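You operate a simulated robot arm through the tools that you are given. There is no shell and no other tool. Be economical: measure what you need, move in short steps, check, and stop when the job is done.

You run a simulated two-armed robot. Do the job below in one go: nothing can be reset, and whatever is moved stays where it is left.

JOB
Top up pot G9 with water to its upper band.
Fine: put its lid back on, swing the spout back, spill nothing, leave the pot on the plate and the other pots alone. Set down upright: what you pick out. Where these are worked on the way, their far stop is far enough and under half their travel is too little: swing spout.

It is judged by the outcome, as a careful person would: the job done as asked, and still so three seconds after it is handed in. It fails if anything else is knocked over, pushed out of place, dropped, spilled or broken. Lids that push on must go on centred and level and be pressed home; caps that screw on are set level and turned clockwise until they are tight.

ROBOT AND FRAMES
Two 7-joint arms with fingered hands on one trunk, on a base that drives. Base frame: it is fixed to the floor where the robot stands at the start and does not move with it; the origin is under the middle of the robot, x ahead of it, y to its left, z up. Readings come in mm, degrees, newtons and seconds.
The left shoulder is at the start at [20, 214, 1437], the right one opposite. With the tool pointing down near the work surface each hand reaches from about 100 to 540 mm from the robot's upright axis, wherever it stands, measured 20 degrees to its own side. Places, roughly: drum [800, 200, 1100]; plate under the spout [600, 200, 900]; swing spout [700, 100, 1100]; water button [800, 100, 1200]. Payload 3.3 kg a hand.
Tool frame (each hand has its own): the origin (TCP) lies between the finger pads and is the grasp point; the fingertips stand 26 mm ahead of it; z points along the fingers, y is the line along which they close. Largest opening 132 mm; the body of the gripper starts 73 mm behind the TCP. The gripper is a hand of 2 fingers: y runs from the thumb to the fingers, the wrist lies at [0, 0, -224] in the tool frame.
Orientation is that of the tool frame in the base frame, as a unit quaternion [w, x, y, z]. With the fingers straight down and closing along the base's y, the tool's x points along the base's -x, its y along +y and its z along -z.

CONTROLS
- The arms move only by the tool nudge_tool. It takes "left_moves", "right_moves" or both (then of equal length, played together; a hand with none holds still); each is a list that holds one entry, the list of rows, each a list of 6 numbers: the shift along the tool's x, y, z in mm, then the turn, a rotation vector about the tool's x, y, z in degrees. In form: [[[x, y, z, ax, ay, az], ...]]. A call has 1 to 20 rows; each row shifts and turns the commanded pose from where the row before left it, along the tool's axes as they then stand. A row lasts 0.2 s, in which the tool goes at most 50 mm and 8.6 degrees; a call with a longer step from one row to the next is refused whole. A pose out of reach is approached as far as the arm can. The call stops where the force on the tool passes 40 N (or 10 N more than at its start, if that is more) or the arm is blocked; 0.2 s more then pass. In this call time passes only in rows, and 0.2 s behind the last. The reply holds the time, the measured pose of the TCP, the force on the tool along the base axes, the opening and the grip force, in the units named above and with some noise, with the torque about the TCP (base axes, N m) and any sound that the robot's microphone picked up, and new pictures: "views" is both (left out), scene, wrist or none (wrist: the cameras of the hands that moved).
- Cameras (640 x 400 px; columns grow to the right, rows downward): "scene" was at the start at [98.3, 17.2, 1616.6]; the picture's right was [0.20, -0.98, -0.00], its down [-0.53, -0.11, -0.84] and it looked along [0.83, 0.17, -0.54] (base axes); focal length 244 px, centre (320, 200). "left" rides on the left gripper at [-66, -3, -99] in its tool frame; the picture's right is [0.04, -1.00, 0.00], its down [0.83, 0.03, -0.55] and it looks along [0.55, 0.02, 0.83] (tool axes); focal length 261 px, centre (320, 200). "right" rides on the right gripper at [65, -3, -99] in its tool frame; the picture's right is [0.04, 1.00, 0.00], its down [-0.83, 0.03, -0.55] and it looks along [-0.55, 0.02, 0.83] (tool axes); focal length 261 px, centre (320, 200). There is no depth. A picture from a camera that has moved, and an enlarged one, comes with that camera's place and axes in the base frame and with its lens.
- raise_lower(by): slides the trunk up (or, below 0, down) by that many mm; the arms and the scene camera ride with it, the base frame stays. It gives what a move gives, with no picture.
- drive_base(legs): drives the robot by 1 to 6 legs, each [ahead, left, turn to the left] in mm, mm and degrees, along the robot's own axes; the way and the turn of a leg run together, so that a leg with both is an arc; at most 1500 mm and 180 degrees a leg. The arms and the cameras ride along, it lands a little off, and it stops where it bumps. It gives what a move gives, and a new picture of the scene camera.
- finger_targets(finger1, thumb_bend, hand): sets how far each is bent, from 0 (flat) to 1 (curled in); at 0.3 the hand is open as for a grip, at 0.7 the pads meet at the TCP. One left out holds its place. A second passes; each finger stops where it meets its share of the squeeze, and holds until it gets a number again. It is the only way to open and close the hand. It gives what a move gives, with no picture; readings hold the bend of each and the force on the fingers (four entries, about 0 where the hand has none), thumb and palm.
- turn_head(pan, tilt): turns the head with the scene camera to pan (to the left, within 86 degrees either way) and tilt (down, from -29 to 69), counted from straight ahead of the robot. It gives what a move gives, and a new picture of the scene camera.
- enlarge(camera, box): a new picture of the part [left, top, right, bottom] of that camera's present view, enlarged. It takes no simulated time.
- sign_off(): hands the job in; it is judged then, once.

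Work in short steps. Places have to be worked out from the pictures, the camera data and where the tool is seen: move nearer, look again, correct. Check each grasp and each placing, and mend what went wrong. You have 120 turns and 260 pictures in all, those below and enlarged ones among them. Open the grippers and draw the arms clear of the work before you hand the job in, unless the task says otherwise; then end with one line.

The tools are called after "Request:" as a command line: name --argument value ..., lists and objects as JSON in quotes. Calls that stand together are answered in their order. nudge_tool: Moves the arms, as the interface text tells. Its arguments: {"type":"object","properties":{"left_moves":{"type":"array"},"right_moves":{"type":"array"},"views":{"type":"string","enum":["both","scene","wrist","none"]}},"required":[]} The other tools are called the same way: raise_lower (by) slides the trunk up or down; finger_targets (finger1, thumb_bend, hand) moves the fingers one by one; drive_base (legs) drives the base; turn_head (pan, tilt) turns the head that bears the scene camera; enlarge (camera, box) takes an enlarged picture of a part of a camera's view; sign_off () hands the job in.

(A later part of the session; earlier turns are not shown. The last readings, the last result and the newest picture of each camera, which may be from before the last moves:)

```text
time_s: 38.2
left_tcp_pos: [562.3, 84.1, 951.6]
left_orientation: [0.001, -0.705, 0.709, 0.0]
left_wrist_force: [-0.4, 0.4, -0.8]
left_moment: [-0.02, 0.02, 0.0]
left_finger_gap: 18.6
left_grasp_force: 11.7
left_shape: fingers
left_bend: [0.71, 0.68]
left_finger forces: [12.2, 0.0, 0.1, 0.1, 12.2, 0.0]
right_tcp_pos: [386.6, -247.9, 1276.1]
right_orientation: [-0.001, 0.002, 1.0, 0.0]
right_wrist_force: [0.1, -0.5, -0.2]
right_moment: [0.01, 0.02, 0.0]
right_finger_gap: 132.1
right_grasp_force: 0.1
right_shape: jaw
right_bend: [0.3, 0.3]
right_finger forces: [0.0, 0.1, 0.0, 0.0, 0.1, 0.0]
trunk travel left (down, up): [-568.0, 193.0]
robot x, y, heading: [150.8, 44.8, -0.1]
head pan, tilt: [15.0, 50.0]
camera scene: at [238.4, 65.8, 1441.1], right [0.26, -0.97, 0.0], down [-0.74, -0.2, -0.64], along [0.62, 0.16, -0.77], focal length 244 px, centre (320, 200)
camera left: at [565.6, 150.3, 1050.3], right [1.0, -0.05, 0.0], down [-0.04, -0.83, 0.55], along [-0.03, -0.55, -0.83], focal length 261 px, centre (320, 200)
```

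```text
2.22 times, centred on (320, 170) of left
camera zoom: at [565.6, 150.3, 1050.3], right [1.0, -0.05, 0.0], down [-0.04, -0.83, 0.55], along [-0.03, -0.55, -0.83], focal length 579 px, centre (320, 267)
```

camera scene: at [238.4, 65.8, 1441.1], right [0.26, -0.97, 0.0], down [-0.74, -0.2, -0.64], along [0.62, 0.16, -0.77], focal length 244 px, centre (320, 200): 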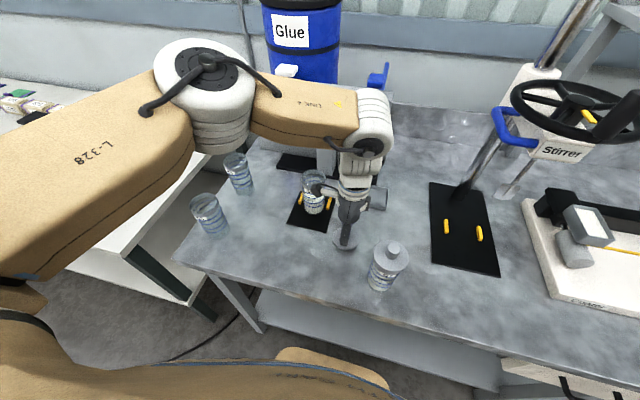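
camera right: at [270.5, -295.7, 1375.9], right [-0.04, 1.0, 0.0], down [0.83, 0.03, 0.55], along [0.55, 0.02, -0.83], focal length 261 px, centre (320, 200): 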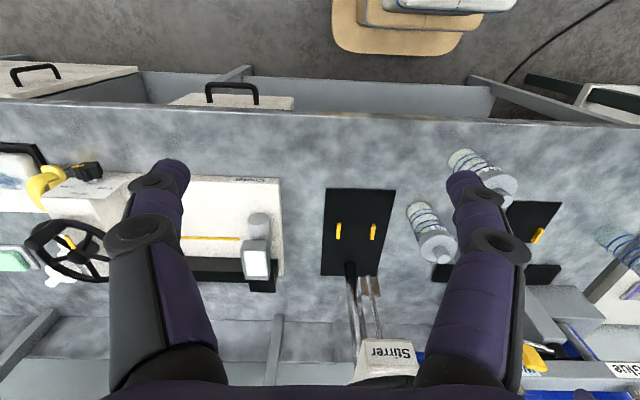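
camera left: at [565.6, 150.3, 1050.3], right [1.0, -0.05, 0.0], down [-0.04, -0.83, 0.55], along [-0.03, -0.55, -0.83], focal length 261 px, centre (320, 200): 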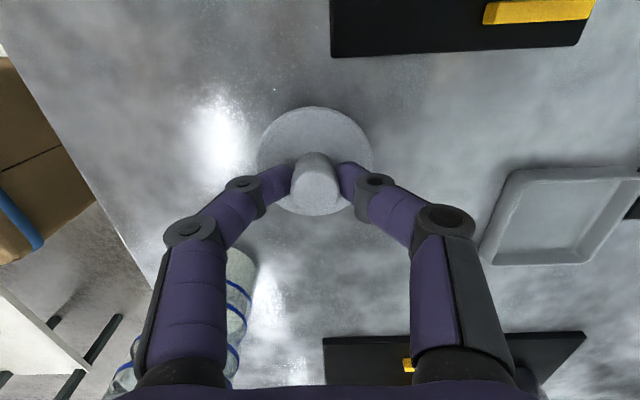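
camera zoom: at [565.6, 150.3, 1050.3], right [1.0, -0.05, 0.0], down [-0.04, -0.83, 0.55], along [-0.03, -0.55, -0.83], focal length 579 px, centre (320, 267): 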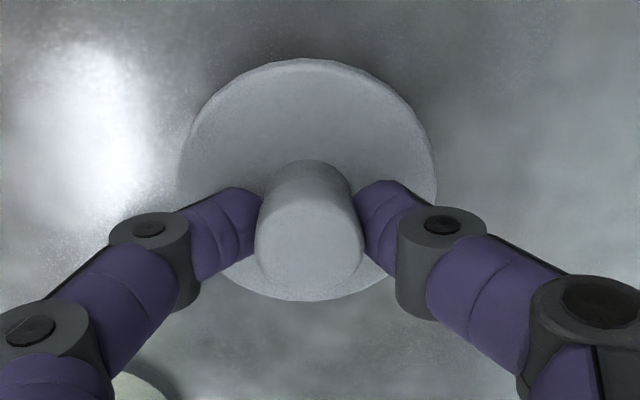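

The lid is level and well held between the pads. I lower further in small steps to contact.

Request:
nudge_tool --left_moves '[[[0, 0, 5, 0, 0, 0], [0, 0, 3, 0, 0, 0], [0, 0, 2, 0, 0, 0]]]' --views "none"

Request:
enlarge --camera "scene" --box '[300, 180, 390, 270]'

```text
time_s: 39.0
left_tcp_pos: [561.5, 84.9, 944.4]
left_orientation: [0.001, -0.704, 0.71, 0.0]
left_wrist_force: [-0.4, 0.4, -0.5]
left_moment: [0.0, 0.0, -0.01]
left_finger_gap: 18.6
left_grasp_force: 12.2
left_shape: fingers
left_bend: [0.71, 0.68]
left_finger forces: [12.1, 0.1, 0.0, 0.1, 12.1, 0.0]
right_tcp_pos: [385.1, -246.4, 1274.6]
right_orientation: [0.0, 0.002, 1.0, 0.0]
right_wrist_force: [0.0, 0.5, 0.0]
right_moment: [0.02, 0.01, 0.03]
right_finger_gap: 131.8
right_grasp_force: 0.1
right_shape: jaw
right_bend: [0.3, 0.3]
right_finger forces: [0.1, 0.0, 0.0, 0.1, 0.0, 0.0]
trunk travel left (down, up): [-568.0, 193.0]
robot x, y, heading: [148.5, 44.3, -0.2]
head pan, tilt: [15.0, 50.0]
```

```text
4.44 times, centred on (345, 225) of scene
camera zoom: at [238.5, 65.9, 1441.1], right [0.26, -0.97, 0.0], down [-0.74, -0.2, -0.64], along [0.62, 0.16, -0.77], focal length 1084 px, centre (209, 89)
```

zoom: 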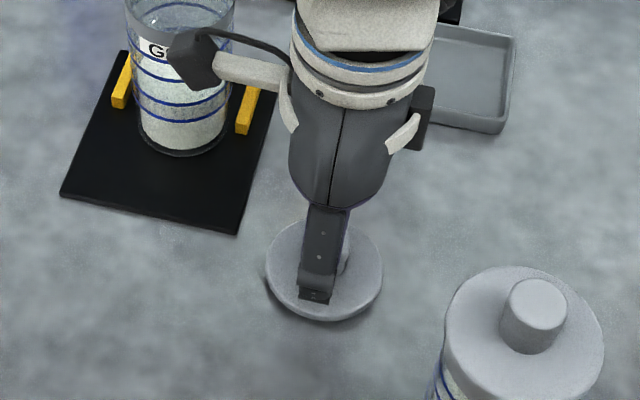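

Close to the table, no contact yet. I continue in 2 mm steps.

Request:
nudge_tool --left_moves '[[[0, 0, 2, 0, 0, 0], [0, 0, 1.5, 0, 0, 0]]]' --views "none"

Request:
nudge_tool --left_moves '[[[0, 0, 1.5, 0, 0, 0], [0, 0, 1.5, 0, 0, 0]]]' --views "none"

```text
time_s: 39.6
left_tcp_pos: [560.1, 85.2, 940.2]
left_orientation: [0.002, -0.705, 0.71, 0.001]
left_wrist_force: [-0.2, 0.1, -0.6]
left_moment: [0.06, 0.0, 0.04]
left_finger_gap: 18.4
left_grasp_force: 12.2
left_shape: fingers
left_bend: [0.71, 0.68]
left_finger forces: [12.1, 0.0, 0.0, 0.1, 12.2, 0.0]
right_tcp_pos: [385.6, -247.2, 1275.8]
right_orientation: [0.0, 0.002, 1.0, 0.0]
right_wrist_force: [-0.6, -0.3, -0.4]
right_moment: [-0.02, 0.0, -0.02]
right_finger_gap: 131.8
right_grasp_force: 0.1
right_shape: jaw
right_bend: [0.3, 0.3]
right_finger forces: [0.0, 0.0, 0.1, 0.0, 0.1, 0.0]
trunk travel left (down, up): [-568.0, 193.0]
robot x, y, heading: [153.1, 46.1, -0.1]
head pan, tilt: [15.0, 50.0]
```

```text
time_s: 40.2
left_tcp_pos: [561.1, 83.6, 937.6]
left_orientation: [0.0, -0.704, 0.71, 0.001]
left_wrist_force: [0.1, 0.4, 0.0]
left_moment: [-0.01, -0.02, -0.02]
left_finger_gap: 18.5
left_grasp_force: 12.3
left_shape: fingers
left_bend: [0.71, 0.68]
left_finger forces: [12.2, 0.1, 0.0, 0.0, 12.3, 0.1]
right_tcp_pos: [386.2, -246.9, 1275.6]
right_orientation: [0.0, 0.002, 1.0, 0.001]
right_wrist_force: [0.1, 0.0, 0.0]
right_moment: [0.0, 0.01, 0.03]
right_finger_gap: 132.1
right_grasp_force: 0.0
right_shape: jaw
right_bend: [0.3, 0.3]
right_finger forces: [0.0, 0.1, 0.0, 0.0, 0.0, 0.1]
trunk travel left (down, up): [-568.0, 193.0]
robot x, y, heading: [148.3, 47.7, -0.0]
head pan, tilt: [15.0, 50.0]
```

Still essentially no load. I keep going in 1 mm steps.

Request:
nudge_tool --left_moves '[[[0, 0, 1, 0, 0, 0], [0, 0, 1, 0, 0, 0], [0, 0, 1, 0, 0, 0]]]' --views "none"

Request:
enlarge --camera "left" --box '[220, 80, 420, 260]'

```text
time_s: 41.0
left_tcp_pos: [560.7, 84.5, 935.0]
left_orientation: [0.002, -0.705, 0.709, 0.0]
left_wrist_force: [2.7, -2.3, 10.7]
left_moment: [-0.02, -0.02, -0.02]
left_finger_gap: 18.4
left_grasp_force: 14.4
left_shape: fingers
left_bend: [0.71, 0.67]
left_finger forces: [13.3, 0.0, 0.0, 0.0, 15.6, 0.0]
right_tcp_pos: [384.5, -247.8, 1275.5]
right_orientation: [0.001, 0.002, 1.0, 0.0]
right_wrist_force: [-0.8, 0.4, 0.3]
right_moment: [0.0, 0.01, 0.0]
right_finger_gap: 131.9
right_grasp_force: 0.0
right_shape: jaw
right_bend: [0.3, 0.3]
right_finger forces: [0.1, 0.1, 0.1, 0.1, 0.0, 0.1]
trunk travel left (down, up): [-568.0, 193.0]
robot x, y, heading: [150.5, 48.1, -0.1]
head pan, tilt: [15.0, 50.0]
```

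```text
2.22 times, centred on (320, 170) of left
camera zoom: at [563.0, 150.0, 1034.1], right [1.0, -0.05, 0.0], down [-0.04, -0.83, 0.55], along [-0.02, -0.55, -0.83], focal length 579 px, centre (320, 267)
```

zoom: 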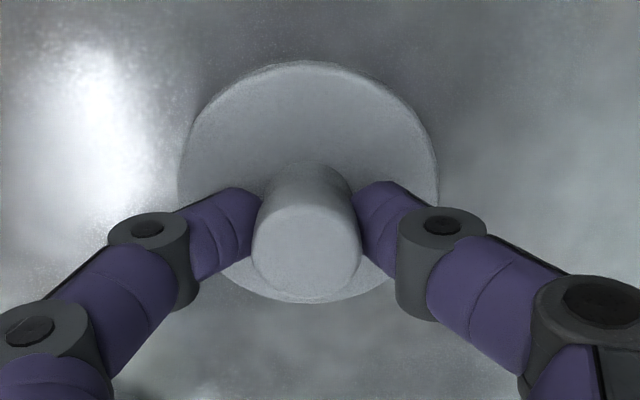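

Contact at 10.7 N, so the lid sits on the table at TCP z≈935. I ease 1 mm up, release, and retreat upward.

Request:
nudge_tool --left_moves '[[[0, 0, -1, 0, 0, 0]]]' --views "none"

Request:
finger_targets --hand "left" --finger1 0.5 --thumb_bend 0.5

Request:
nudge_tool --left_moves '[[[0, 0, -20, 0, 0, 0], [0, 0, -40, 0, 0, 0], [0, 0, -40, 0, 0, 0], [0, 0, -40, 0, 0, 0], [0, 0, -40, 0, 0, 0], [0, 0, -40, 0, 0, 0]]]'

Request:
enlarge --camera "scene" --box '[270, 150, 390, 270]'

```text
time_s: 41.4
left_tcp_pos: [559.9, 84.9, 935.6]
left_orientation: [0.001, -0.704, 0.71, 0.0]
left_wrist_force: [2.7, -2.5, 5.2]
left_moment: [-0.01, -0.08, 0.01]
left_finger_gap: 18.5
left_grasp_force: 13.4
left_shape: fingers
left_bend: [0.71, 0.67]
left_finger forces: [12.0, 0.1, 0.1, 0.0, 15.1, 0.0]
right_tcp_pos: [387.6, -248.4, 1274.8]
right_orientation: [-0.001, 0.002, 1.0, 0.0]
right_wrist_force: [0.2, 0.6, -0.2]
right_moment: [-0.01, 0.0, 0.0]
right_finger_gap: 131.9
right_grasp_force: 0.2
right_shape: jaw
right_bend: [0.3, 0.3]
right_finger forces: [0.1, 0.0, 0.0, 0.0, 0.1, 0.0]
trunk travel left (down, up): [-568.0, 193.0]
robot x, y, heading: [149.9, 47.1, -0.4]
head pan, tilt: [15.0, 50.0]
```

```text
time_s: 42.4
left_tcp_pos: [558.1, 85.6, 937.4]
left_orientation: [0.002, -0.704, 0.71, 0.0]
left_wrist_force: [1.9, 0.4, 28.5]
left_moment: [-0.08, 0.83, 0.01]
left_finger_gap: 56.8
left_grasp_force: 13.4
left_shape: fingers
left_bend: [0.62, 0.5]
left_finger forces: [28.1, 0.0, 0.0, 0.0, 0.1, 0.0]
right_tcp_pos: [386.0, -247.6, 1276.2]
right_orientation: [0.001, 0.001, 1.0, 0.0]
right_wrist_force: [0.8, 0.0, 0.5]
right_moment: [0.0, 0.04, -0.01]
right_finger_gap: 131.9
right_grasp_force: 0.0
right_shape: jaw
right_bend: [0.3, 0.3]
right_finger forces: [0.1, 0.0, 0.0, 0.1, 0.0, 0.0]
trunk travel left (down, up): [-568.0, 193.0]
robot x, y, heading: [146.9, 45.3, -0.1]
head pan, tilt: [15.0, 50.0]
```

```text
time_s: 43.8
left_tcp_pos: [557.3, 83.5, 1158.2]
left_orientation: [0.002, -0.705, 0.709, 0.001]
left_wrist_force: [-0.5, -0.5, -0.5]
left_moment: [-0.01, 0.02, 0.0]
left_finger_gap: 66.2
left_grasp_force: 0.0
left_shape: fingers
left_bend: [0.5, 0.5]
left_finger forces: [0.0, 0.0, 0.0, 0.1, 0.0, 0.0]
right_tcp_pos: [384.8, -248.2, 1276.9]
right_orientation: [0.001, 0.001, 1.0, 0.0]
right_wrist_force: [0.3, -0.1, 0.1]
right_moment: [0.02, -0.01, -0.01]
right_finger_gap: 132.0
right_grasp_force: 0.0
right_shape: jaw
right_bend: [0.3, 0.3]
right_finger forces: [0.0, 0.0, 0.0, 0.1, 0.0, 0.1]
trunk travel left (down, up): [-568.0, 193.0]
robot x, y, heading: [151.8, 51.5, -0.2]
head pan, tilt: [15.0, 50.0]
camera scene: at [237.5, 65.3, 1441.2], right [0.26, -0.97, 0.0], down [-0.74, -0.2, -0.64], along [0.62, 0.16, -0.77], focal length 244 px, centre (320, 200)
camera left: at [561.2, 148.8, 1256.3], right [1.0, -0.05, 0.0], down [-0.04, -0.83, 0.55], along [-0.03, -0.55, -0.83], focal length 261 px, centre (320, 200)
```

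scene: 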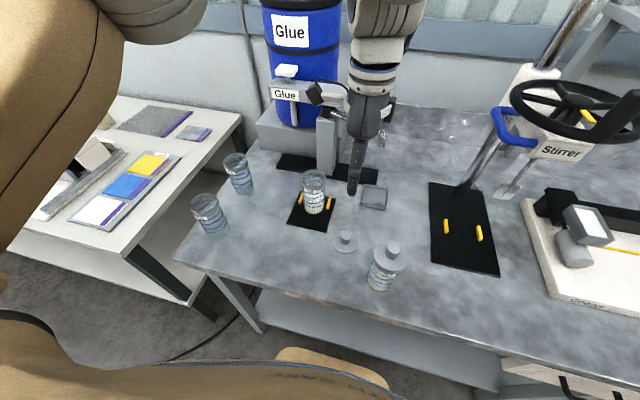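
left: 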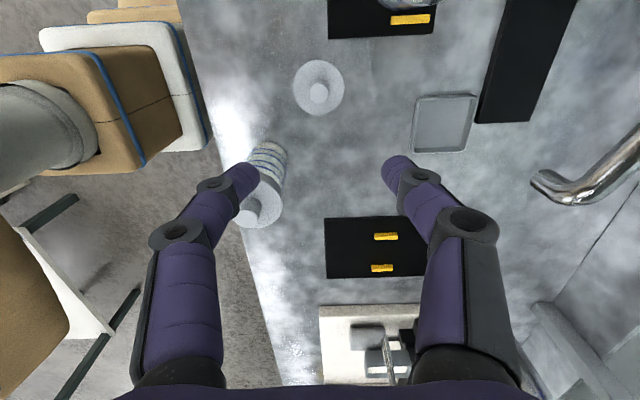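

```text
3.33 times, centred on (330, 210) of scene
camera zoom: at [237.5, 65.3, 1441.2], right [0.26, -0.97, 0.0], down [-0.74, -0.2, -0.64], along [0.62, 0.16, -0.77], focal length 813 px, centre (287, 167)
```

zoom: 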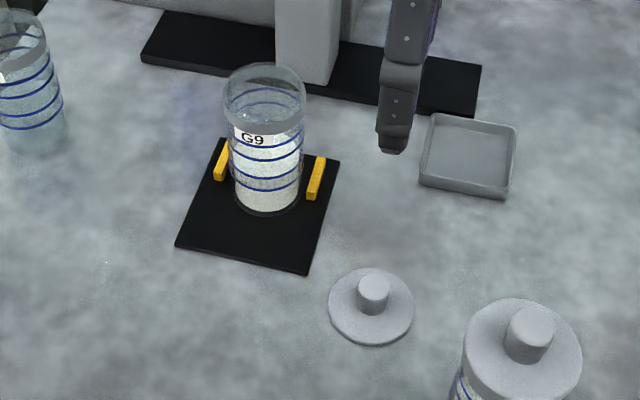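

The lid stands upright on the table. I look closely at G9's bands and level, and at the spout and button.

Request:
enlarge --camera "scene" --box '[295, 160, 335, 220]'

Request:
enlarge --camera "scene" --box '[220, 145, 260, 205]'

Request:
enlarge --camera "scene" --box '[300, 50, 420, 170]'

```text
6.67 times, centred on (315, 190) of scene
camera zoom: at [237.5, 65.3, 1441.2], right [0.26, -0.97, 0.0], down [-0.74, -0.2, -0.64], along [0.62, 0.16, -0.77], focal length 1627 px, centre (353, 267)
```

zoom: 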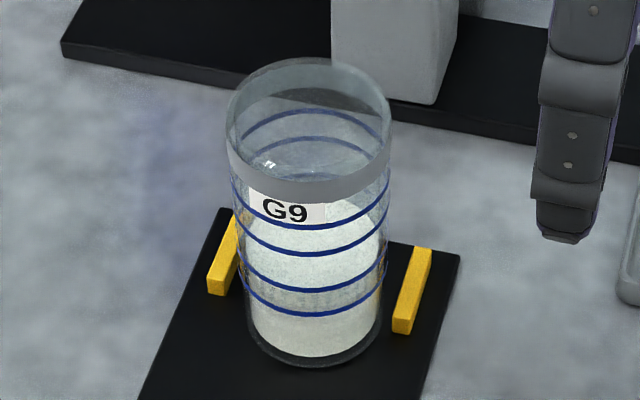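

```text
6.67 times, centred on (240, 175) of scene
camera zoom: at [237.5, 65.3, 1441.2], right [0.26, -0.97, 0.0], down [-0.74, -0.2, -0.64], along [0.62, 0.16, -0.77], focal length 1627 px, centre (853, 367)
```

zoom: 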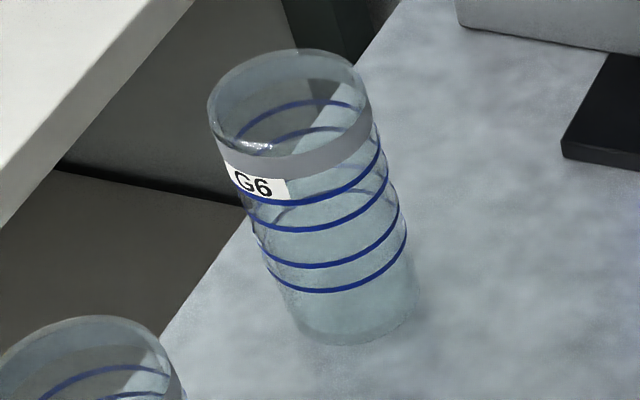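

```text
3.33 times, centred on (360, 110) of scene
camera zoom: at [237.5, 65.3, 1441.2], right [0.26, -0.97, 0.0], down [-0.74, -0.2, -0.64], along [0.62, 0.16, -0.77], focal length 813 px, centre (187, 500)
```

zoom: 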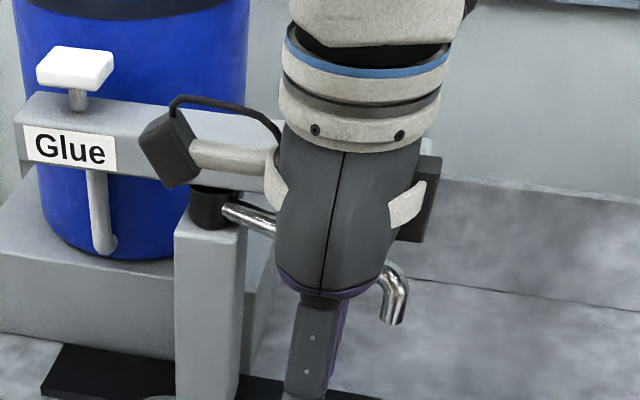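

Bands are two pairs of blue lines. Contents are at the lower pair, so the target is the upper pair. The spout must be pulled toward the robot, so I will grip its tab edges with the left tool pointing forward and down. First I reorient the left hand: yaw back 110°, then pitch 60° forward.

Request:
nudge_tool --left_moves '[[[0, 0, -5, 0, 0, 8.46], [0, 0, -5, 0, 0, 8.46], [0, 0, -5, 0, 0, 8.46], [0, 0, -5, 0, 0, 8.46], [0, 0, -5, 0, 0, 8.46], [0, 0, -5, 0, 0, 8.46], [0, 0, -5, 0, 0, 8.46], [0, 0, -5, 0, 0, 8.46], [0, 0, -5, 0, 0, 8.46], [0, 0, -5, 0, 0, 8.46], [0, 0, -5, 0, 0, 8.46], [0, 0, -5, 0, 0, 8.46], [0, 0, -5, 0, 0, 8.46], [0, 0, 0, 0, -8.55, 0], [0, 0, 0, 0, -8.55, 0], [0, 0, 0, 0, -8.55, 0], [0, 0, 0, 0, -8.55, 0], [0, 0, 0, 0, -8.55, 0], [0, 0, 0, 0, -8.55, 0], [0, 0, 0, 0, -8.55, 0]]]'

```text
time_s: 48.0
left_tcp_pos: [559.7, 83.9, 1222.0]
left_orientation: [0.493, 0.154, 0.852, -0.087]
left_wrist_force: [0.2, 0.0, -0.1]
left_moment: [0.0, 0.03, 0.02]
left_finger_gap: 65.9
left_grasp_force: 0.0
left_shape: fingers
left_bend: [0.5, 0.5]
left_finger forces: [0.1, 0.0, 0.0, 0.0, 0.0, 0.0]
right_tcp_pos: [386.7, -246.4, 1277.1]
right_orientation: [0.002, 0.003, 1.0, 0.0]
right_wrist_force: [1.3, -0.7, -0.3]
right_moment: [0.02, 0.01, -0.02]
right_finger_gap: 131.5
right_grasp_force: 0.0
right_shape: jaw
right_bend: [0.3, 0.3]
right_finger forces: [0.1, 0.1, 0.0, 0.1, 0.0, 0.0]
trunk travel left (down, up): [-568.0, 193.0]
robot x, y, heading: [150.2, 45.1, -0.3]
head pan, tilt: [15.0, 50.0]
camera scene: at [238.4, 65.3, 1441.1], right [0.26, -0.97, 0.0], down [-0.74, -0.2, -0.64], along [0.62, 0.16, -0.77], focal length 244 px, centre (320, 200)
camera left: at [509.4, 99.3, 1327.0], right [-0.37, -0.93, -0.04], down [-0.83, 0.35, -0.44], along [0.43, -0.13, -0.9], focal length 261 px, centre (320, 200)
```

scene: 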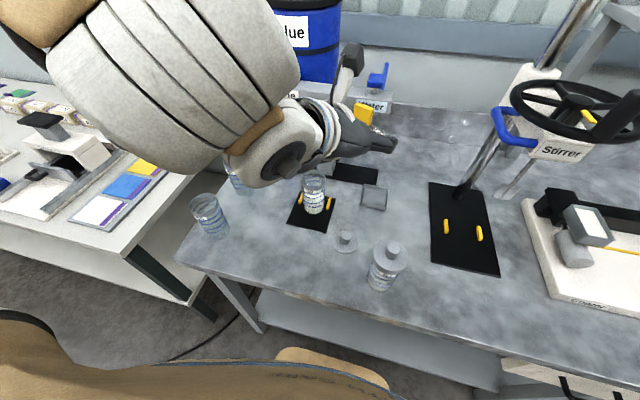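
left: 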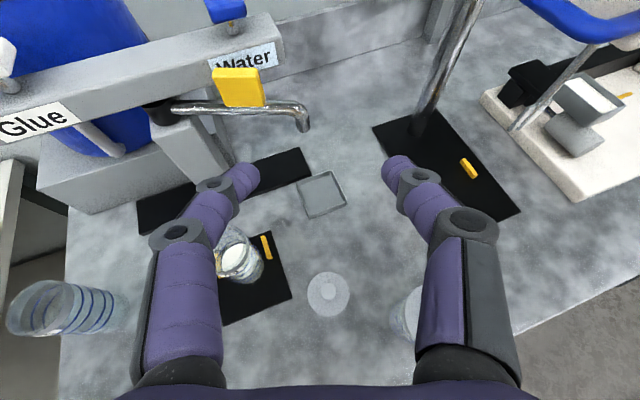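

This view confirms tab centre at about (752,101,1138), about 48 mm wide, parallel to the closing direction, and the spout tip at about (735,44,1072). I open the fingers to about 83 mm and approach to 60 mm short of the tab.

Request:
finger_targets --hand "left" --finger1 0.45 --thumb_bend 0.45

Request:
nudge_tool --left_moves '[[[-4, 27, 0, 0, 0, 0], [-4, 28, 0, 0, 0, 0], [-4, 27, 0, 0, 0, 0], [-2, 0, 33, 0, 0, 0], [0, 0, 34, 0, 0, 0], [0, 0, 33, 0, 0, 0], [0, 0, 33, 0, 0, 0]]]'

```text
time_s: 49.0
left_tcp_pos: [560.2, 83.4, 1220.9]
left_orientation: [0.491, 0.153, 0.853, -0.087]
left_wrist_force: [0.1, -0.3, 0.4]
left_moment: [-0.01, -0.02, -0.02]
left_finger_gap: 82.9
left_grasp_force: 0.1
left_shape: fingers
left_bend: [0.45, 0.45]
left_finger forces: [0.0, 0.0, 0.0, 0.0, 0.0, 0.0]
right_tcp_pos: [385.9, -248.7, 1276.5]
right_orientation: [0.001, 0.001, 1.0, 0.0]
right_wrist_force: [0.4, 1.0, -0.2]
right_moment: [0.0, -0.02, -0.02]
right_finger_gap: 131.8
right_grasp_force: 0.1
right_shape: jaw
right_bend: [0.3, 0.3]
right_finger forces: [0.0, 0.1, 0.0, 0.0, 0.0, 0.0]
trunk travel left (down, up): [-568.0, 193.0]
robot x, y, heading: [151.2, 44.6, -0.2]
head pan, tilt: [15.0, 50.0]
```

```text
time_s: 50.6
left_tcp_pos: [704.6, 118.1, 1168.6]
left_orientation: [0.491, 0.154, 0.853, -0.087]
left_wrist_force: [-0.1, 0.5, 0.6]
left_moment: [-0.01, 0.0, -0.01]
left_finger_gap: 83.1
left_grasp_force: 0.0
left_shape: fingers
left_bend: [0.45, 0.45]
left_finger forces: [0.0, 0.0, 0.1, 0.1, 0.0, 0.1]
right_tcp_pos: [385.9, -247.3, 1276.5]
right_orientation: [0.0, 0.002, 1.0, 0.0]
right_wrist_force: [0.1, 0.1, 0.0]
right_moment: [-0.03, 0.02, 0.01]
right_finger_gap: 132.0
right_grasp_force: 0.1
right_shape: jaw
right_bend: [0.3, 0.3]
right_finger forces: [0.0, 0.1, 0.0, 0.0, 0.0, 0.1]
trunk travel left (down, up): [-568.0, 193.0]
robot x, y, heading: [150.3, 47.2, -0.3]
head pan, tilt: [15.0, 50.0]
camera scene: at [239.0, 65.8, 1441.1], right [0.26, -0.97, 0.0], down [-0.74, -0.2, -0.64], along [0.62, 0.16, -0.77], focal length 244 px, centre (320, 200)
camera left: at [653.9, 134.6, 1273.6], right [-0.37, -0.93, -0.04], down [-0.83, 0.34, -0.44], along [0.43, -0.13, -0.9], focal length 261 px, centre (320, 200)
```

scene: 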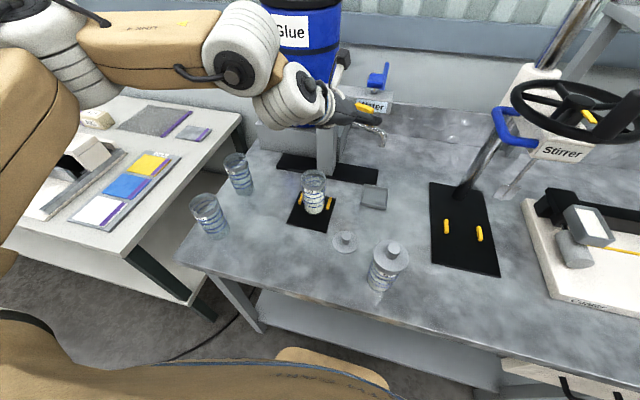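
left: 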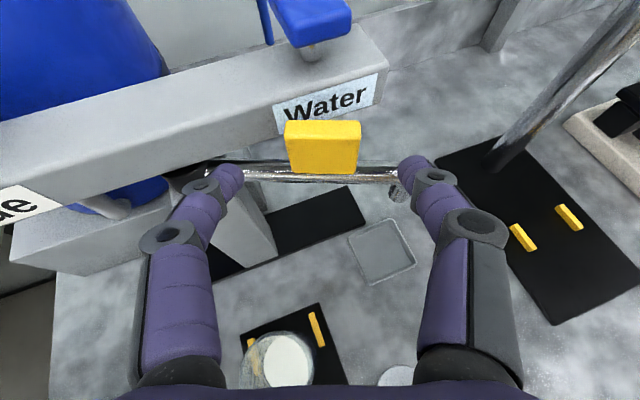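

The tab lies exactly on the tool axis. I advance 42 mm in steps and check.

Request:
nudge_tool --left_moves '[[[0, 0, 14, 0, 0, 0], [0, 0, 14, 0, 0, 0], [0, 0, 12, 0, 0, 0]]]' --views "wrist"

```text
time_s: 51.4
left_tcp_pos: [730.9, 107.1, 1148.2]
left_orientation: [0.492, 0.156, 0.852, -0.087]
left_wrist_force: [-18.3, 3.8, 4.4]
left_moment: [0.25, 0.05, 0.89]
left_finger_gap: 82.1
left_grasp_force: 8.9
left_shape: fingers
left_bend: [0.48, 0.45]
left_finger forces: [19.0, 0.0, 0.0, 0.0, 0.1, 0.0]
right_tcp_pos: [381.9, -246.1, 1276.7]
right_orientation: [0.002, 0.002, 1.0, 0.0]
right_wrist_force: [0.1, 0.7, -0.8]
right_moment: [0.0, 0.02, 0.0]
right_finger_gap: 131.6
right_grasp_force: 0.1
right_shape: jaw
right_bend: [0.3, 0.3]
right_finger forces: [0.0, 0.0, 0.0, 0.0, 0.0, 0.1]
trunk travel left (down, up): [-568.0, 193.0]
robot x, y, heading: [150.3, 49.3, -0.1]
head pan, tilt: [15.0, 50.0]
camera left: at [681.0, 122.3, 1253.8], right [-0.37, -0.93, -0.04], down [-0.83, 0.35, -0.44], along [0.43, -0.13, -0.9], focal length 261 px, centre (320, 200)
```

left: 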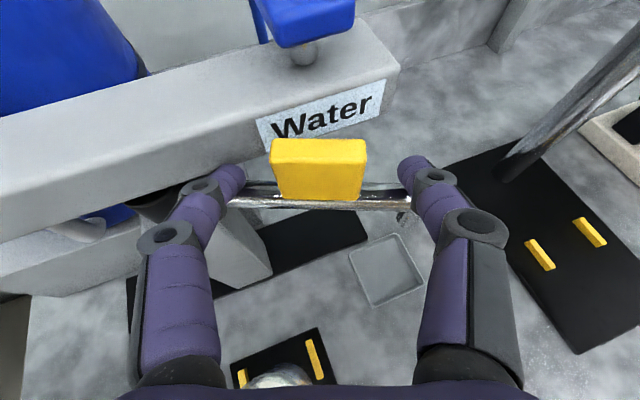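

The inner finger touched the header (18 N). I back off 10 mm, narrow the fingers to about 60 mm around the 52 mm tab, and advance again.

Request:
nudge_tool --left_moves '[[[0, 1, -10, 0, 0, 0]]]' --views "none"

Request:
finger_targets --hand "left" --finger1 0.515 --thumb_bend 0.515

Request:
nudge_tool --left_moves '[[[0, 0, 10, 0, 0, 0], [0, 0, 5, 0, 0, 0]]]' --views "wrist"

```text
time_s: 51.8
left_tcp_pos: [727.7, 110.4, 1152.4]
left_orientation: [0.492, 0.155, 0.852, -0.087]
left_wrist_force: [-0.9, 0.0, 0.0]
left_moment: [-0.03, 0.02, -0.01]
left_finger_gap: 83.0
left_grasp_force: 0.1
left_shape: fingers
left_bend: [0.45, 0.45]
left_finger forces: [0.1, 0.0, 0.0, 0.0, 0.0, 0.1]
right_tcp_pos: [385.9, -246.7, 1275.5]
right_orientation: [0.0, 0.002, 1.0, -0.001]
right_wrist_force: [0.5, -0.2, -0.3]
right_moment: [-0.01, -0.02, 0.01]
right_finger_gap: 132.0
right_grasp_force: 0.0
right_shape: jaw
right_bend: [0.3, 0.3]
right_finger forces: [0.0, 0.0, 0.0, 0.0, 0.1, 0.0]
trunk travel left (down, up): [-568.0, 193.0]
robot x, y, heading: [152.6, 45.2, -0.2]
head pan, tilt: [15.0, 50.0]
```

```text
time_s: 52.8
left_tcp_pos: [727.5, 109.9, 1152.3]
left_orientation: [0.491, 0.153, 0.853, -0.086]
left_wrist_force: [-0.4, 0.6, 0.7]
left_moment: [-0.01, 0.05, -0.01]
left_finger_gap: 63.5
left_grasp_force: 0.1
left_shape: fingers
left_bend: [0.51, 0.51]
left_finger forces: [0.0, 0.1, 0.0, 0.0, 0.0, 0.0]
right_tcp_pos: [385.0, -246.4, 1274.9]
right_orientation: [0.0, 0.001, 1.0, 0.0]
right_wrist_force: [0.1, 0.0, 0.3]
right_moment: [0.01, 0.02, -0.04]
right_finger_gap: 131.8
right_grasp_force: 0.0
right_shape: jaw
right_bend: [0.3, 0.3]
right_finger forces: [0.0, 0.0, 0.0, 0.0, 0.0, 0.0]
trunk travel left (down, up): [-568.0, 193.0]
robot x, y, heading: [153.9, 44.7, -0.6]
head pan, tilt: [15.0, 50.0]
```

```text
time_s: 53.4
left_tcp_pos: [735.3, 106.0, 1146.4]
left_orientation: [0.493, 0.154, 0.852, -0.086]
left_wrist_force: [-24.0, 8.5, 4.7]
left_moment: [0.21, 0.09, 0.97]
left_finger_gap: 61.0
left_grasp_force: 12.5
left_shape: fingers
left_bend: [0.57, 0.51]
left_finger forces: [24.4, 0.1, 0.0, 0.1, 0.0, 0.0]
right_tcp_pos: [381.5, -244.5, 1277.0]
right_orientation: [0.001, 0.001, 1.0, -0.001]
right_wrist_force: [-0.9, 0.3, -0.5]
right_moment: [-0.01, 0.01, 0.01]
right_finger_gap: 132.1
right_grasp_force: 0.1
right_shape: jaw
right_bend: [0.3, 0.3]
right_finger forces: [0.0, 0.0, 0.0, 0.0, 0.0, 0.1]
trunk travel left (down, up): [-568.0, 193.0]
robot x, y, heading: [152.0, 48.9, -0.3]
head pan, tilt: [15.0, 50.0]
camera left: at [685.3, 122.1, 1251.5], right [-0.37, -0.93, -0.04], down [-0.83, 0.35, -0.44], along [0.43, -0.13, -0.9], focal length 261 px, centre (320, 200)
```

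left: 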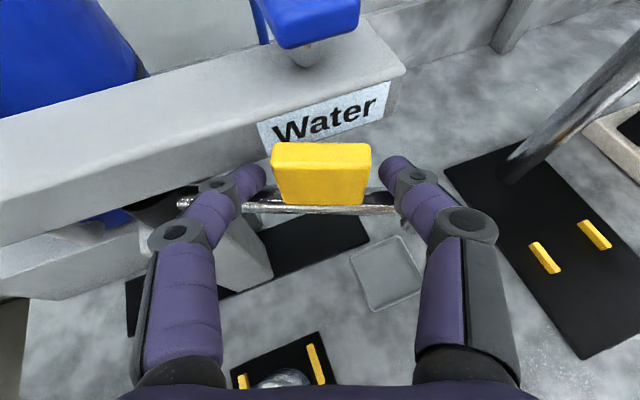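

The inner finger still meets the header (face at about x=769). I back off and yaw the hand +20° so both fingertips are at the same distance from the header.

Request:
nudge_tool --left_moves '[[[0, 0, -20, 0, 0, 0], [0, -4, 0, -5.78, 0, -3.33], [0, -4, 0, -5.78, 0, -3.33], [0, -4, 0, -5.78, 0, -3.33]]]' --views "wrist"

Request:
finger_targets --hand "left" --finger1 0.505 --thumb_bend 0.505

```text
time_s: 54.4
left_tcp_pos: [719.4, 99.7, 1153.8]
left_orientation: [0.5, 0.004, 0.866, 0.0]
left_wrist_force: [-0.3, 0.5, -0.2]
left_moment: [0.0, -0.03, 0.0]
left_finger_gap: 62.9
left_grasp_force: 0.1
left_shape: fingers
left_bend: [0.51, 0.51]
left_finger forces: [0.0, 0.0, 0.1, 0.1, 0.0, 0.0]
right_tcp_pos: [385.6, -248.1, 1276.4]
right_orientation: [0.001, 0.002, 1.0, 0.001]
right_wrist_force: [0.0, 1.1, -0.5]
right_moment: [0.02, -0.03, 0.0]
right_finger_gap: 131.8
right_grasp_force: 0.0
right_shape: jaw
right_bend: [0.3, 0.3]
right_finger forces: [0.0, 0.1, 0.0, 0.1, 0.0, 0.1]
trunk travel left (down, up): [-568.0, 193.0]
robot x, y, heading: [150.9, 48.1, -0.3]
head pan, tilt: [15.0, 50.0]
camera left: at [666.9, 96.4, 1259.7], right [-0.03, -1.0, -0.04], down [-0.89, 0.04, -0.44], along [0.45, 0.02, -0.89], focal length 261 px, centre (320, 200)
```

left: 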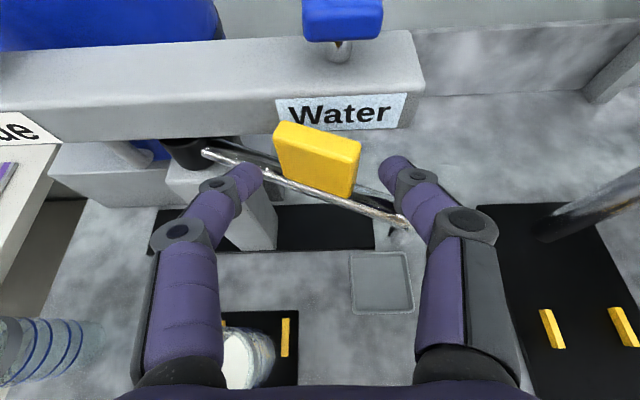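

```text
time_s: 55.4
left_tcp_pos: [718.9, 100.0, 1153.2]
left_orientation: [0.5, 0.004, 0.866, 0.0]
left_wrist_force: [-0.1, 0.0, -0.4]
left_moment: [0.03, 0.0, -0.01]
left_finger_gap: 65.7
left_grasp_force: 0.1
left_shape: fingers
left_bend: [0.5, 0.5]
left_finger forces: [0.0, 0.1, 0.1, 0.1, 0.1, 0.0]
right_tcp_pos: [386.5, -246.0, 1275.7]
right_orientation: [-0.001, 0.002, 1.0, 0.0]
right_wrist_force: [0.1, -0.7, 0.4]
right_moment: [0.03, -0.01, -0.04]
right_finger_gap: 131.9
right_grasp_force: 0.0
right_shape: jaw
right_bend: [0.3, 0.3]
right_finger forces: [0.0, 0.0, 0.0, 0.0, 0.1, 0.0]
trunk travel left (down, up): [-568.0, 193.0]
robot x, y, heading: [151.0, 48.3, -0.3]
head pan, tilt: [15.0, 50.0]
```

The tab is centred between the fingers. I advance 26 mm.

Request:
nudge_tool --left_moves '[[[0, 0, 10, 0, 0, 0], [0, 0, 10, 0, 0, 0], [0, 0, 6, 0, 0, 0]]]' --views "wrist"

```text
time_s: 56.2
left_tcp_pos: [741.8, 100.1, 1144.4]
left_orientation: [0.501, 0.004, 0.865, 0.001]
left_wrist_force: [-4.9, 0.3, 10.8]
left_moment: [0.51, -0.19, 0.24]
left_finger_gap: 67.4
left_grasp_force: 5.8
left_shape: fingers
left_bend: [0.51, 0.5]
left_finger forces: [11.4, 0.0, 0.0, 0.1, 0.1, 0.1]
right_tcp_pos: [384.5, -247.4, 1276.2]
right_orientation: [0.0, 0.003, 1.0, 0.0]
right_wrist_force: [-0.5, 0.0, 0.2]
right_moment: [0.0, 0.0, 0.01]
right_finger_gap: 132.0
right_grasp_force: 0.1
right_shape: jaw
right_bend: [0.3, 0.3]
right_finger forces: [0.0, 0.0, 0.0, 0.0, 0.0, 0.0]
trunk travel left (down, up): [-568.0, 193.0]
robot x, y, heading: [150.4, 46.7, -0.1]
head pan, tilt: [15.0, 50.0]
camera left: at [689.1, 97.2, 1248.7], right [-0.03, -1.0, -0.04], down [-0.89, 0.04, -0.45], along [0.45, 0.02, -0.89], focal length 261 px, centre (320, 200)
```

left: 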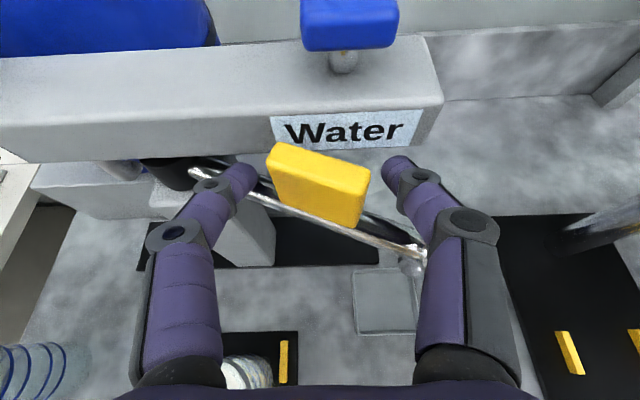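

Finger1's tip rests on the pipe (10.8 N upward). I ease up 4 mm and close on the tab.

Request:
nudge_tool --left_moves '[[[-4, 0, 0, 0, 0, 0]]]' --views "none"

Request:
finger_targets --hand "left" --finger1 0.7 --thumb_bend 0.7

Request:
enlarge --camera "left" --box '[180, 80, 480, 280]'

```text
time_s: 56.6
left_tcp_pos: [745.4, 100.6, 1143.1]
left_orientation: [0.499, 0.003, 0.867, 0.001]
left_wrist_force: [-0.2, 0.3, 2.0]
left_moment: [0.08, -0.03, 0.0]
left_finger_gap: 67.0
left_grasp_force: 1.2
left_shape: fingers
left_bend: [0.5, 0.5]
left_finger forces: [1.6, 0.0, 0.0, 0.0, 0.0, 0.1]
right_tcp_pos: [385.9, -247.7, 1276.1]
right_orientation: [0.0, 0.002, 1.0, 0.0]
right_wrist_force: [-0.9, -0.1, 0.5]
right_moment: [0.0, 0.01, -0.01]
right_finger_gap: 132.0
right_grasp_force: 0.1
right_shape: jaw
right_bend: [0.3, 0.3]
right_finger forces: [0.0, 0.0, 0.0, 0.0, 0.0, 0.0]
trunk travel left (down, up): [-568.0, 193.0]
robot x, y, heading: [149.7, 52.1, -0.3]
head pan, tilt: [15.0, 50.0]
```

```text
time_s: 57.6
left_tcp_pos: [745.0, 99.2, 1142.8]
left_orientation: [0.499, 0.006, 0.867, -0.002]
left_wrist_force: [-2.9, -3.2, -6.7]
left_moment: [0.21, 0.0, 0.16]
left_finger_gap: 28.6
left_grasp_force: 9.5
left_shape: fingers
left_bend: [0.6, 0.67]
left_finger forces: [7.2, 0.1, 0.0, 0.0, 11.0, 0.0]
right_tcp_pos: [384.3, -247.3, 1275.9]
right_orientation: [0.0, 0.002, 1.0, -0.001]
right_wrist_force: [-1.0, -0.2, 0.1]
right_moment: [0.02, 0.03, 0.0]
right_finger_gap: 131.9
right_grasp_force: 0.1
right_shape: jaw
right_bend: [0.3, 0.3]
right_finger forces: [0.1, 0.1, 0.0, 0.1, 0.0, 0.0]
trunk travel left (down, up): [-568.0, 193.0]
robot x, y, heading: [152.0, 46.9, -0.2]
head pan, tilt: [15.0, 50.0]
```

```text
2.00 times, centred on (330, 180) of left
camera zoom: at [692.5, 96.5, 1249.2], right [-0.03, -1.0, -0.04], down [-0.9, 0.04, -0.44], along [0.44, 0.02, -0.9], focal length 521 px, centre (300, 240)
```

zoom: 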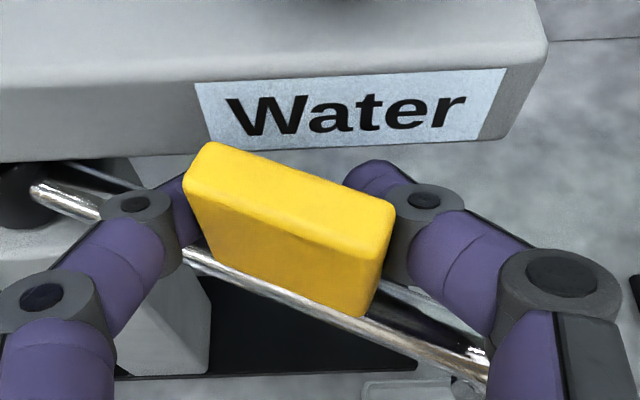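

Both fingertips have curled behind the tab, a good hook. I swing it along the arc about the pivot (about (792,190)), 8° per row, three rows first.

Request:
nudge_tool --left_moves '[[[6.1, 7.4, -10.6, 6.93, 0, 4], [6.1, 7.4, -10.6, 6.93, 0, 4], [6.1, 7.4, -10.6, 6.93, 0, 4]]]'

```text
time_s: 58.4
left_tcp_pos: [712.1, 131.7, 1144.9]
left_orientation: [0.49, 0.182, 0.847, -0.102]
left_wrist_force: [1.3, 4.4, -0.6]
left_moment: [0.03, -0.04, 0.03]
left_finger_gap: 13.5
left_grasp_force: 2.0
left_shape: fingers
left_bend: [0.64, 0.7]
left_finger forces: [4.3, 0.0, 0.0, 0.0, 0.7, 0.0]
right_tcp_pos: [386.7, -245.6, 1276.0]
right_orientation: [0.0, 0.002, 1.0, -0.001]
right_wrist_force: [0.1, 0.2, 0.2]
right_moment: [-0.01, -0.03, 0.01]
right_finger_gap: 132.2
right_grasp_force: 0.0
right_shape: jaw
right_bend: [0.3, 0.3]
right_finger forces: [0.0, 0.0, 0.0, 0.0, 0.1, 0.0]
trunk travel left (down, up): [-568.0, 193.0]
robot x, y, heading: [152.1, 45.6, -0.3]
head pan, tilt: [15.0, 50.0]
camera scene: at [238.4, 67.8, 1441.2], right [0.26, -0.97, 0.0], down [-0.74, -0.2, -0.64], along [0.62, 0.16, -0.77], focal length 244 px, centre (320, 200)
camera left: at [662.7, 149.5, 1251.2], right [-0.43, -0.9, -0.04], down [-0.8, 0.4, -0.45], along [0.42, -0.16, -0.89], focal length 261 px, centre (320, 200)
```

scene: 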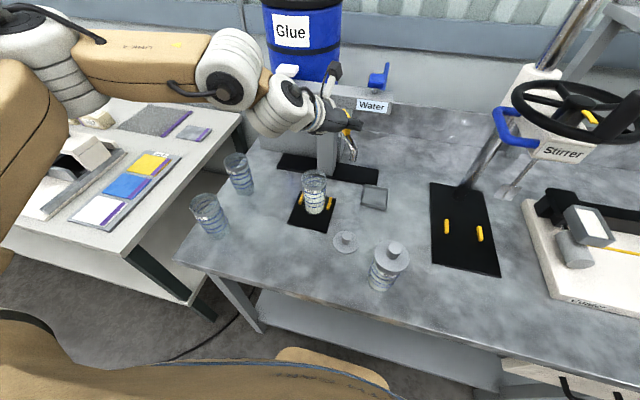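
left: 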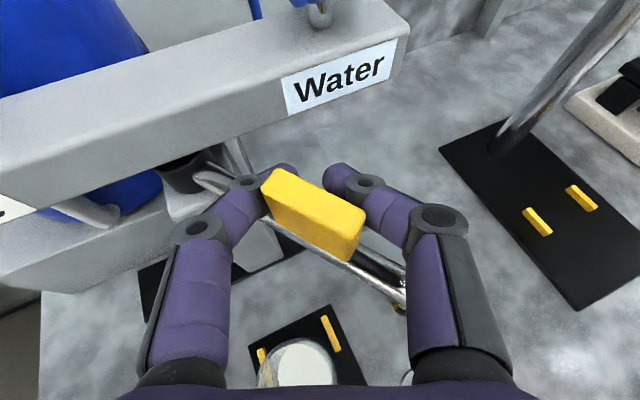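

The spout moved about 24° with the hand. I continue three more rows.

Request:
nudge_tool --left_moves '[[[6.1, 7.4, -10.6, 6.93, 0, 4], [6.1, 7.4, -10.6, 6.93, 0, 4], [6.1, 7.4, -10.6, 6.93, 0, 4]]]'

```text
time_s: 59.2
left_tcp_pos: [694.0, 167.0, 1144.6]
left_orientation: [0.457, 0.356, 0.789, -0.205]
left_wrist_force: [6.9, 0.9, 3.2]
left_moment: [0.04, -0.13, 0.01]
left_finger_gap: 13.6
left_grasp_force: 4.0
left_shape: fingers
left_bend: [0.64, 0.7]
left_finger forces: [7.3, 0.0, 0.1, 0.0, 0.6, 0.1]
right_tcp_pos: [387.2, -246.1, 1276.4]
right_orientation: [0.0, 0.001, 1.0, -0.001]
right_wrist_force: [0.0, 0.0, -0.6]
right_moment: [0.0, -0.02, -0.02]
right_finger_gap: 132.0
right_grasp_force: 0.0
right_shape: jaw
right_bend: [0.3, 0.3]
right_finger forces: [0.0, 0.0, 0.0, 0.0, 0.0, 0.0]
trunk travel left (down, up): [-568.0, 193.0]
robot x, y, heading: [153.1, 46.4, 0.1]
head pan, tilt: [15.0, 50.0]
camera scene: at [239.2, 66.8, 1441.1], right [0.26, -0.97, 0.0], down [-0.74, -0.2, -0.64], along [0.62, 0.16, -0.77], focal length 244 px, centre (320, 200)
camera left: at [656.5, 204.2, 1250.2], right [-0.76, -0.65, -0.04], down [-0.57, 0.69, -0.44], along [0.31, -0.32, -0.9], focal length 261 px, centre (320, 200)
```

scene: 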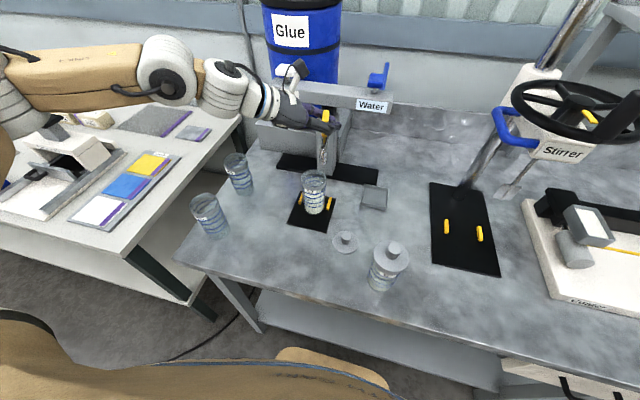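
left: 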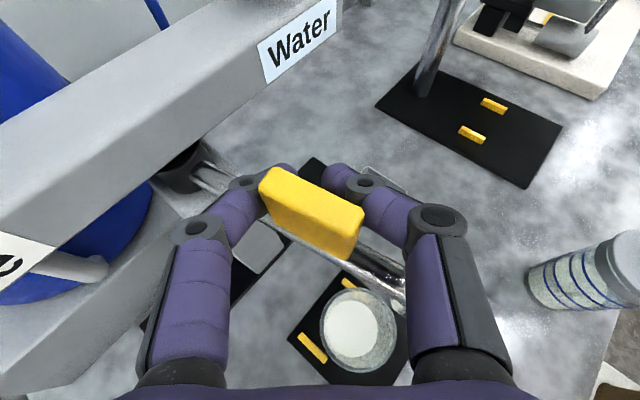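

About 48° done and the tip is nearing the pot mouth. I continue, watching for the far stop.

Request:
nudge_tool --left_moves '[[[6.1, 7.4, -10.6, 6.93, 0, 4], [6.1, 7.4, -10.6, 6.93, 0, 4]]]'

Request:
enlarge --camera "scene" --box '[280, 90, 370, 220]'

```text
time_s: 59.8
left_tcp_pos: [692.5, 188.2, 1145.7]
left_orientation: [0.421, 0.464, 0.733, -0.265]
left_wrist_force: [8.7, -21.0, -2.1]
left_moment: [0.01, -0.04, 0.36]
left_finger_gap: 18.9
left_grasp_force: 11.4
left_shape: fingers
left_bend: [0.63, 0.67]
left_finger forces: [8.2, 0.0, 0.0, 0.0, 14.4, 0.1]
right_tcp_pos: [388.1, -253.2, 1274.3]
right_orientation: [-0.001, 0.002, 1.0, 0.002]
right_wrist_force: [-0.1, -0.6, 0.4]
right_moment: [0.03, 0.01, -0.02]
right_finger_gap: 132.0
right_grasp_force: 0.0
right_shape: jaw
right_bend: [0.3, 0.3]
right_finger forces: [0.0, 0.1, 0.0, 0.0, 0.1, 0.0]
trunk travel left (down, up): [-568.0, 193.0]
robot x, y, heading: [150.0, 45.3, -0.6]
head pan, tilt: [15.0, 50.0]
camera scene: at [240.5, 60.0, 1441.0], right [0.25, -0.97, 0.0], down [-0.74, -0.19, -0.64], along [0.62, 0.17, -0.77], focal length 244 px, centre (320, 200)
camera left: at [666.7, 233.7, 1251.7], right [-0.91, -0.41, -0.04], down [-0.35, 0.83, -0.44], along [0.21, -0.39, -0.9], focal length 261 px, centre (320, 200)
```

scene: 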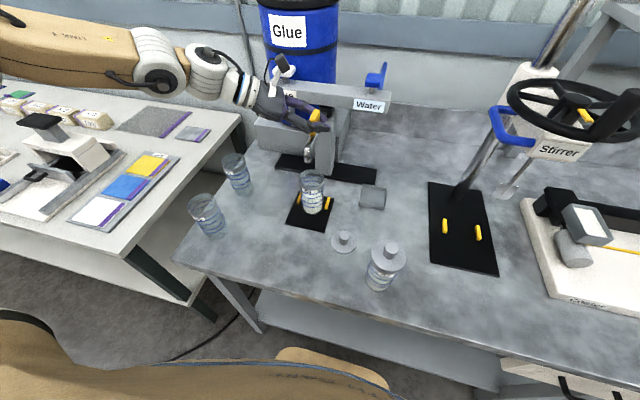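
left: 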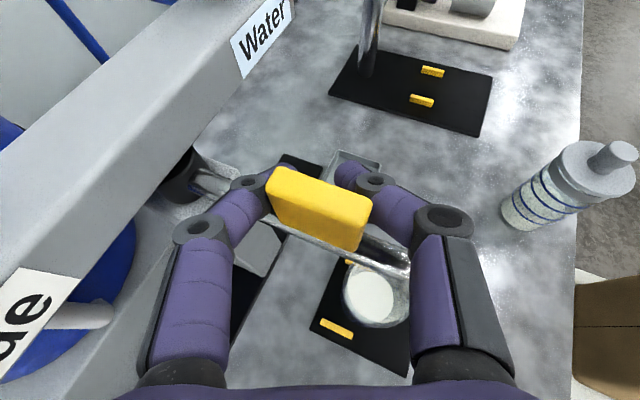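

```text
3.08 times, centred on (325, 155) of scene
camera zoom: at [240.5, 60.0, 1441.0], right [0.25, -0.97, 0.0], down [-0.74, -0.19, -0.64], along [0.62, 0.17, -0.77], focal length 751 px, centre (305, 338)
```

zoom: 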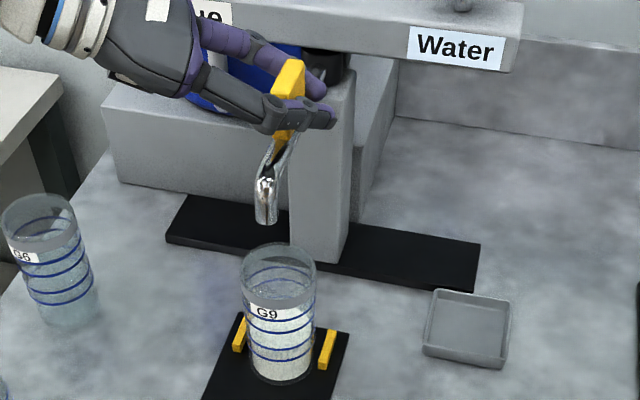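

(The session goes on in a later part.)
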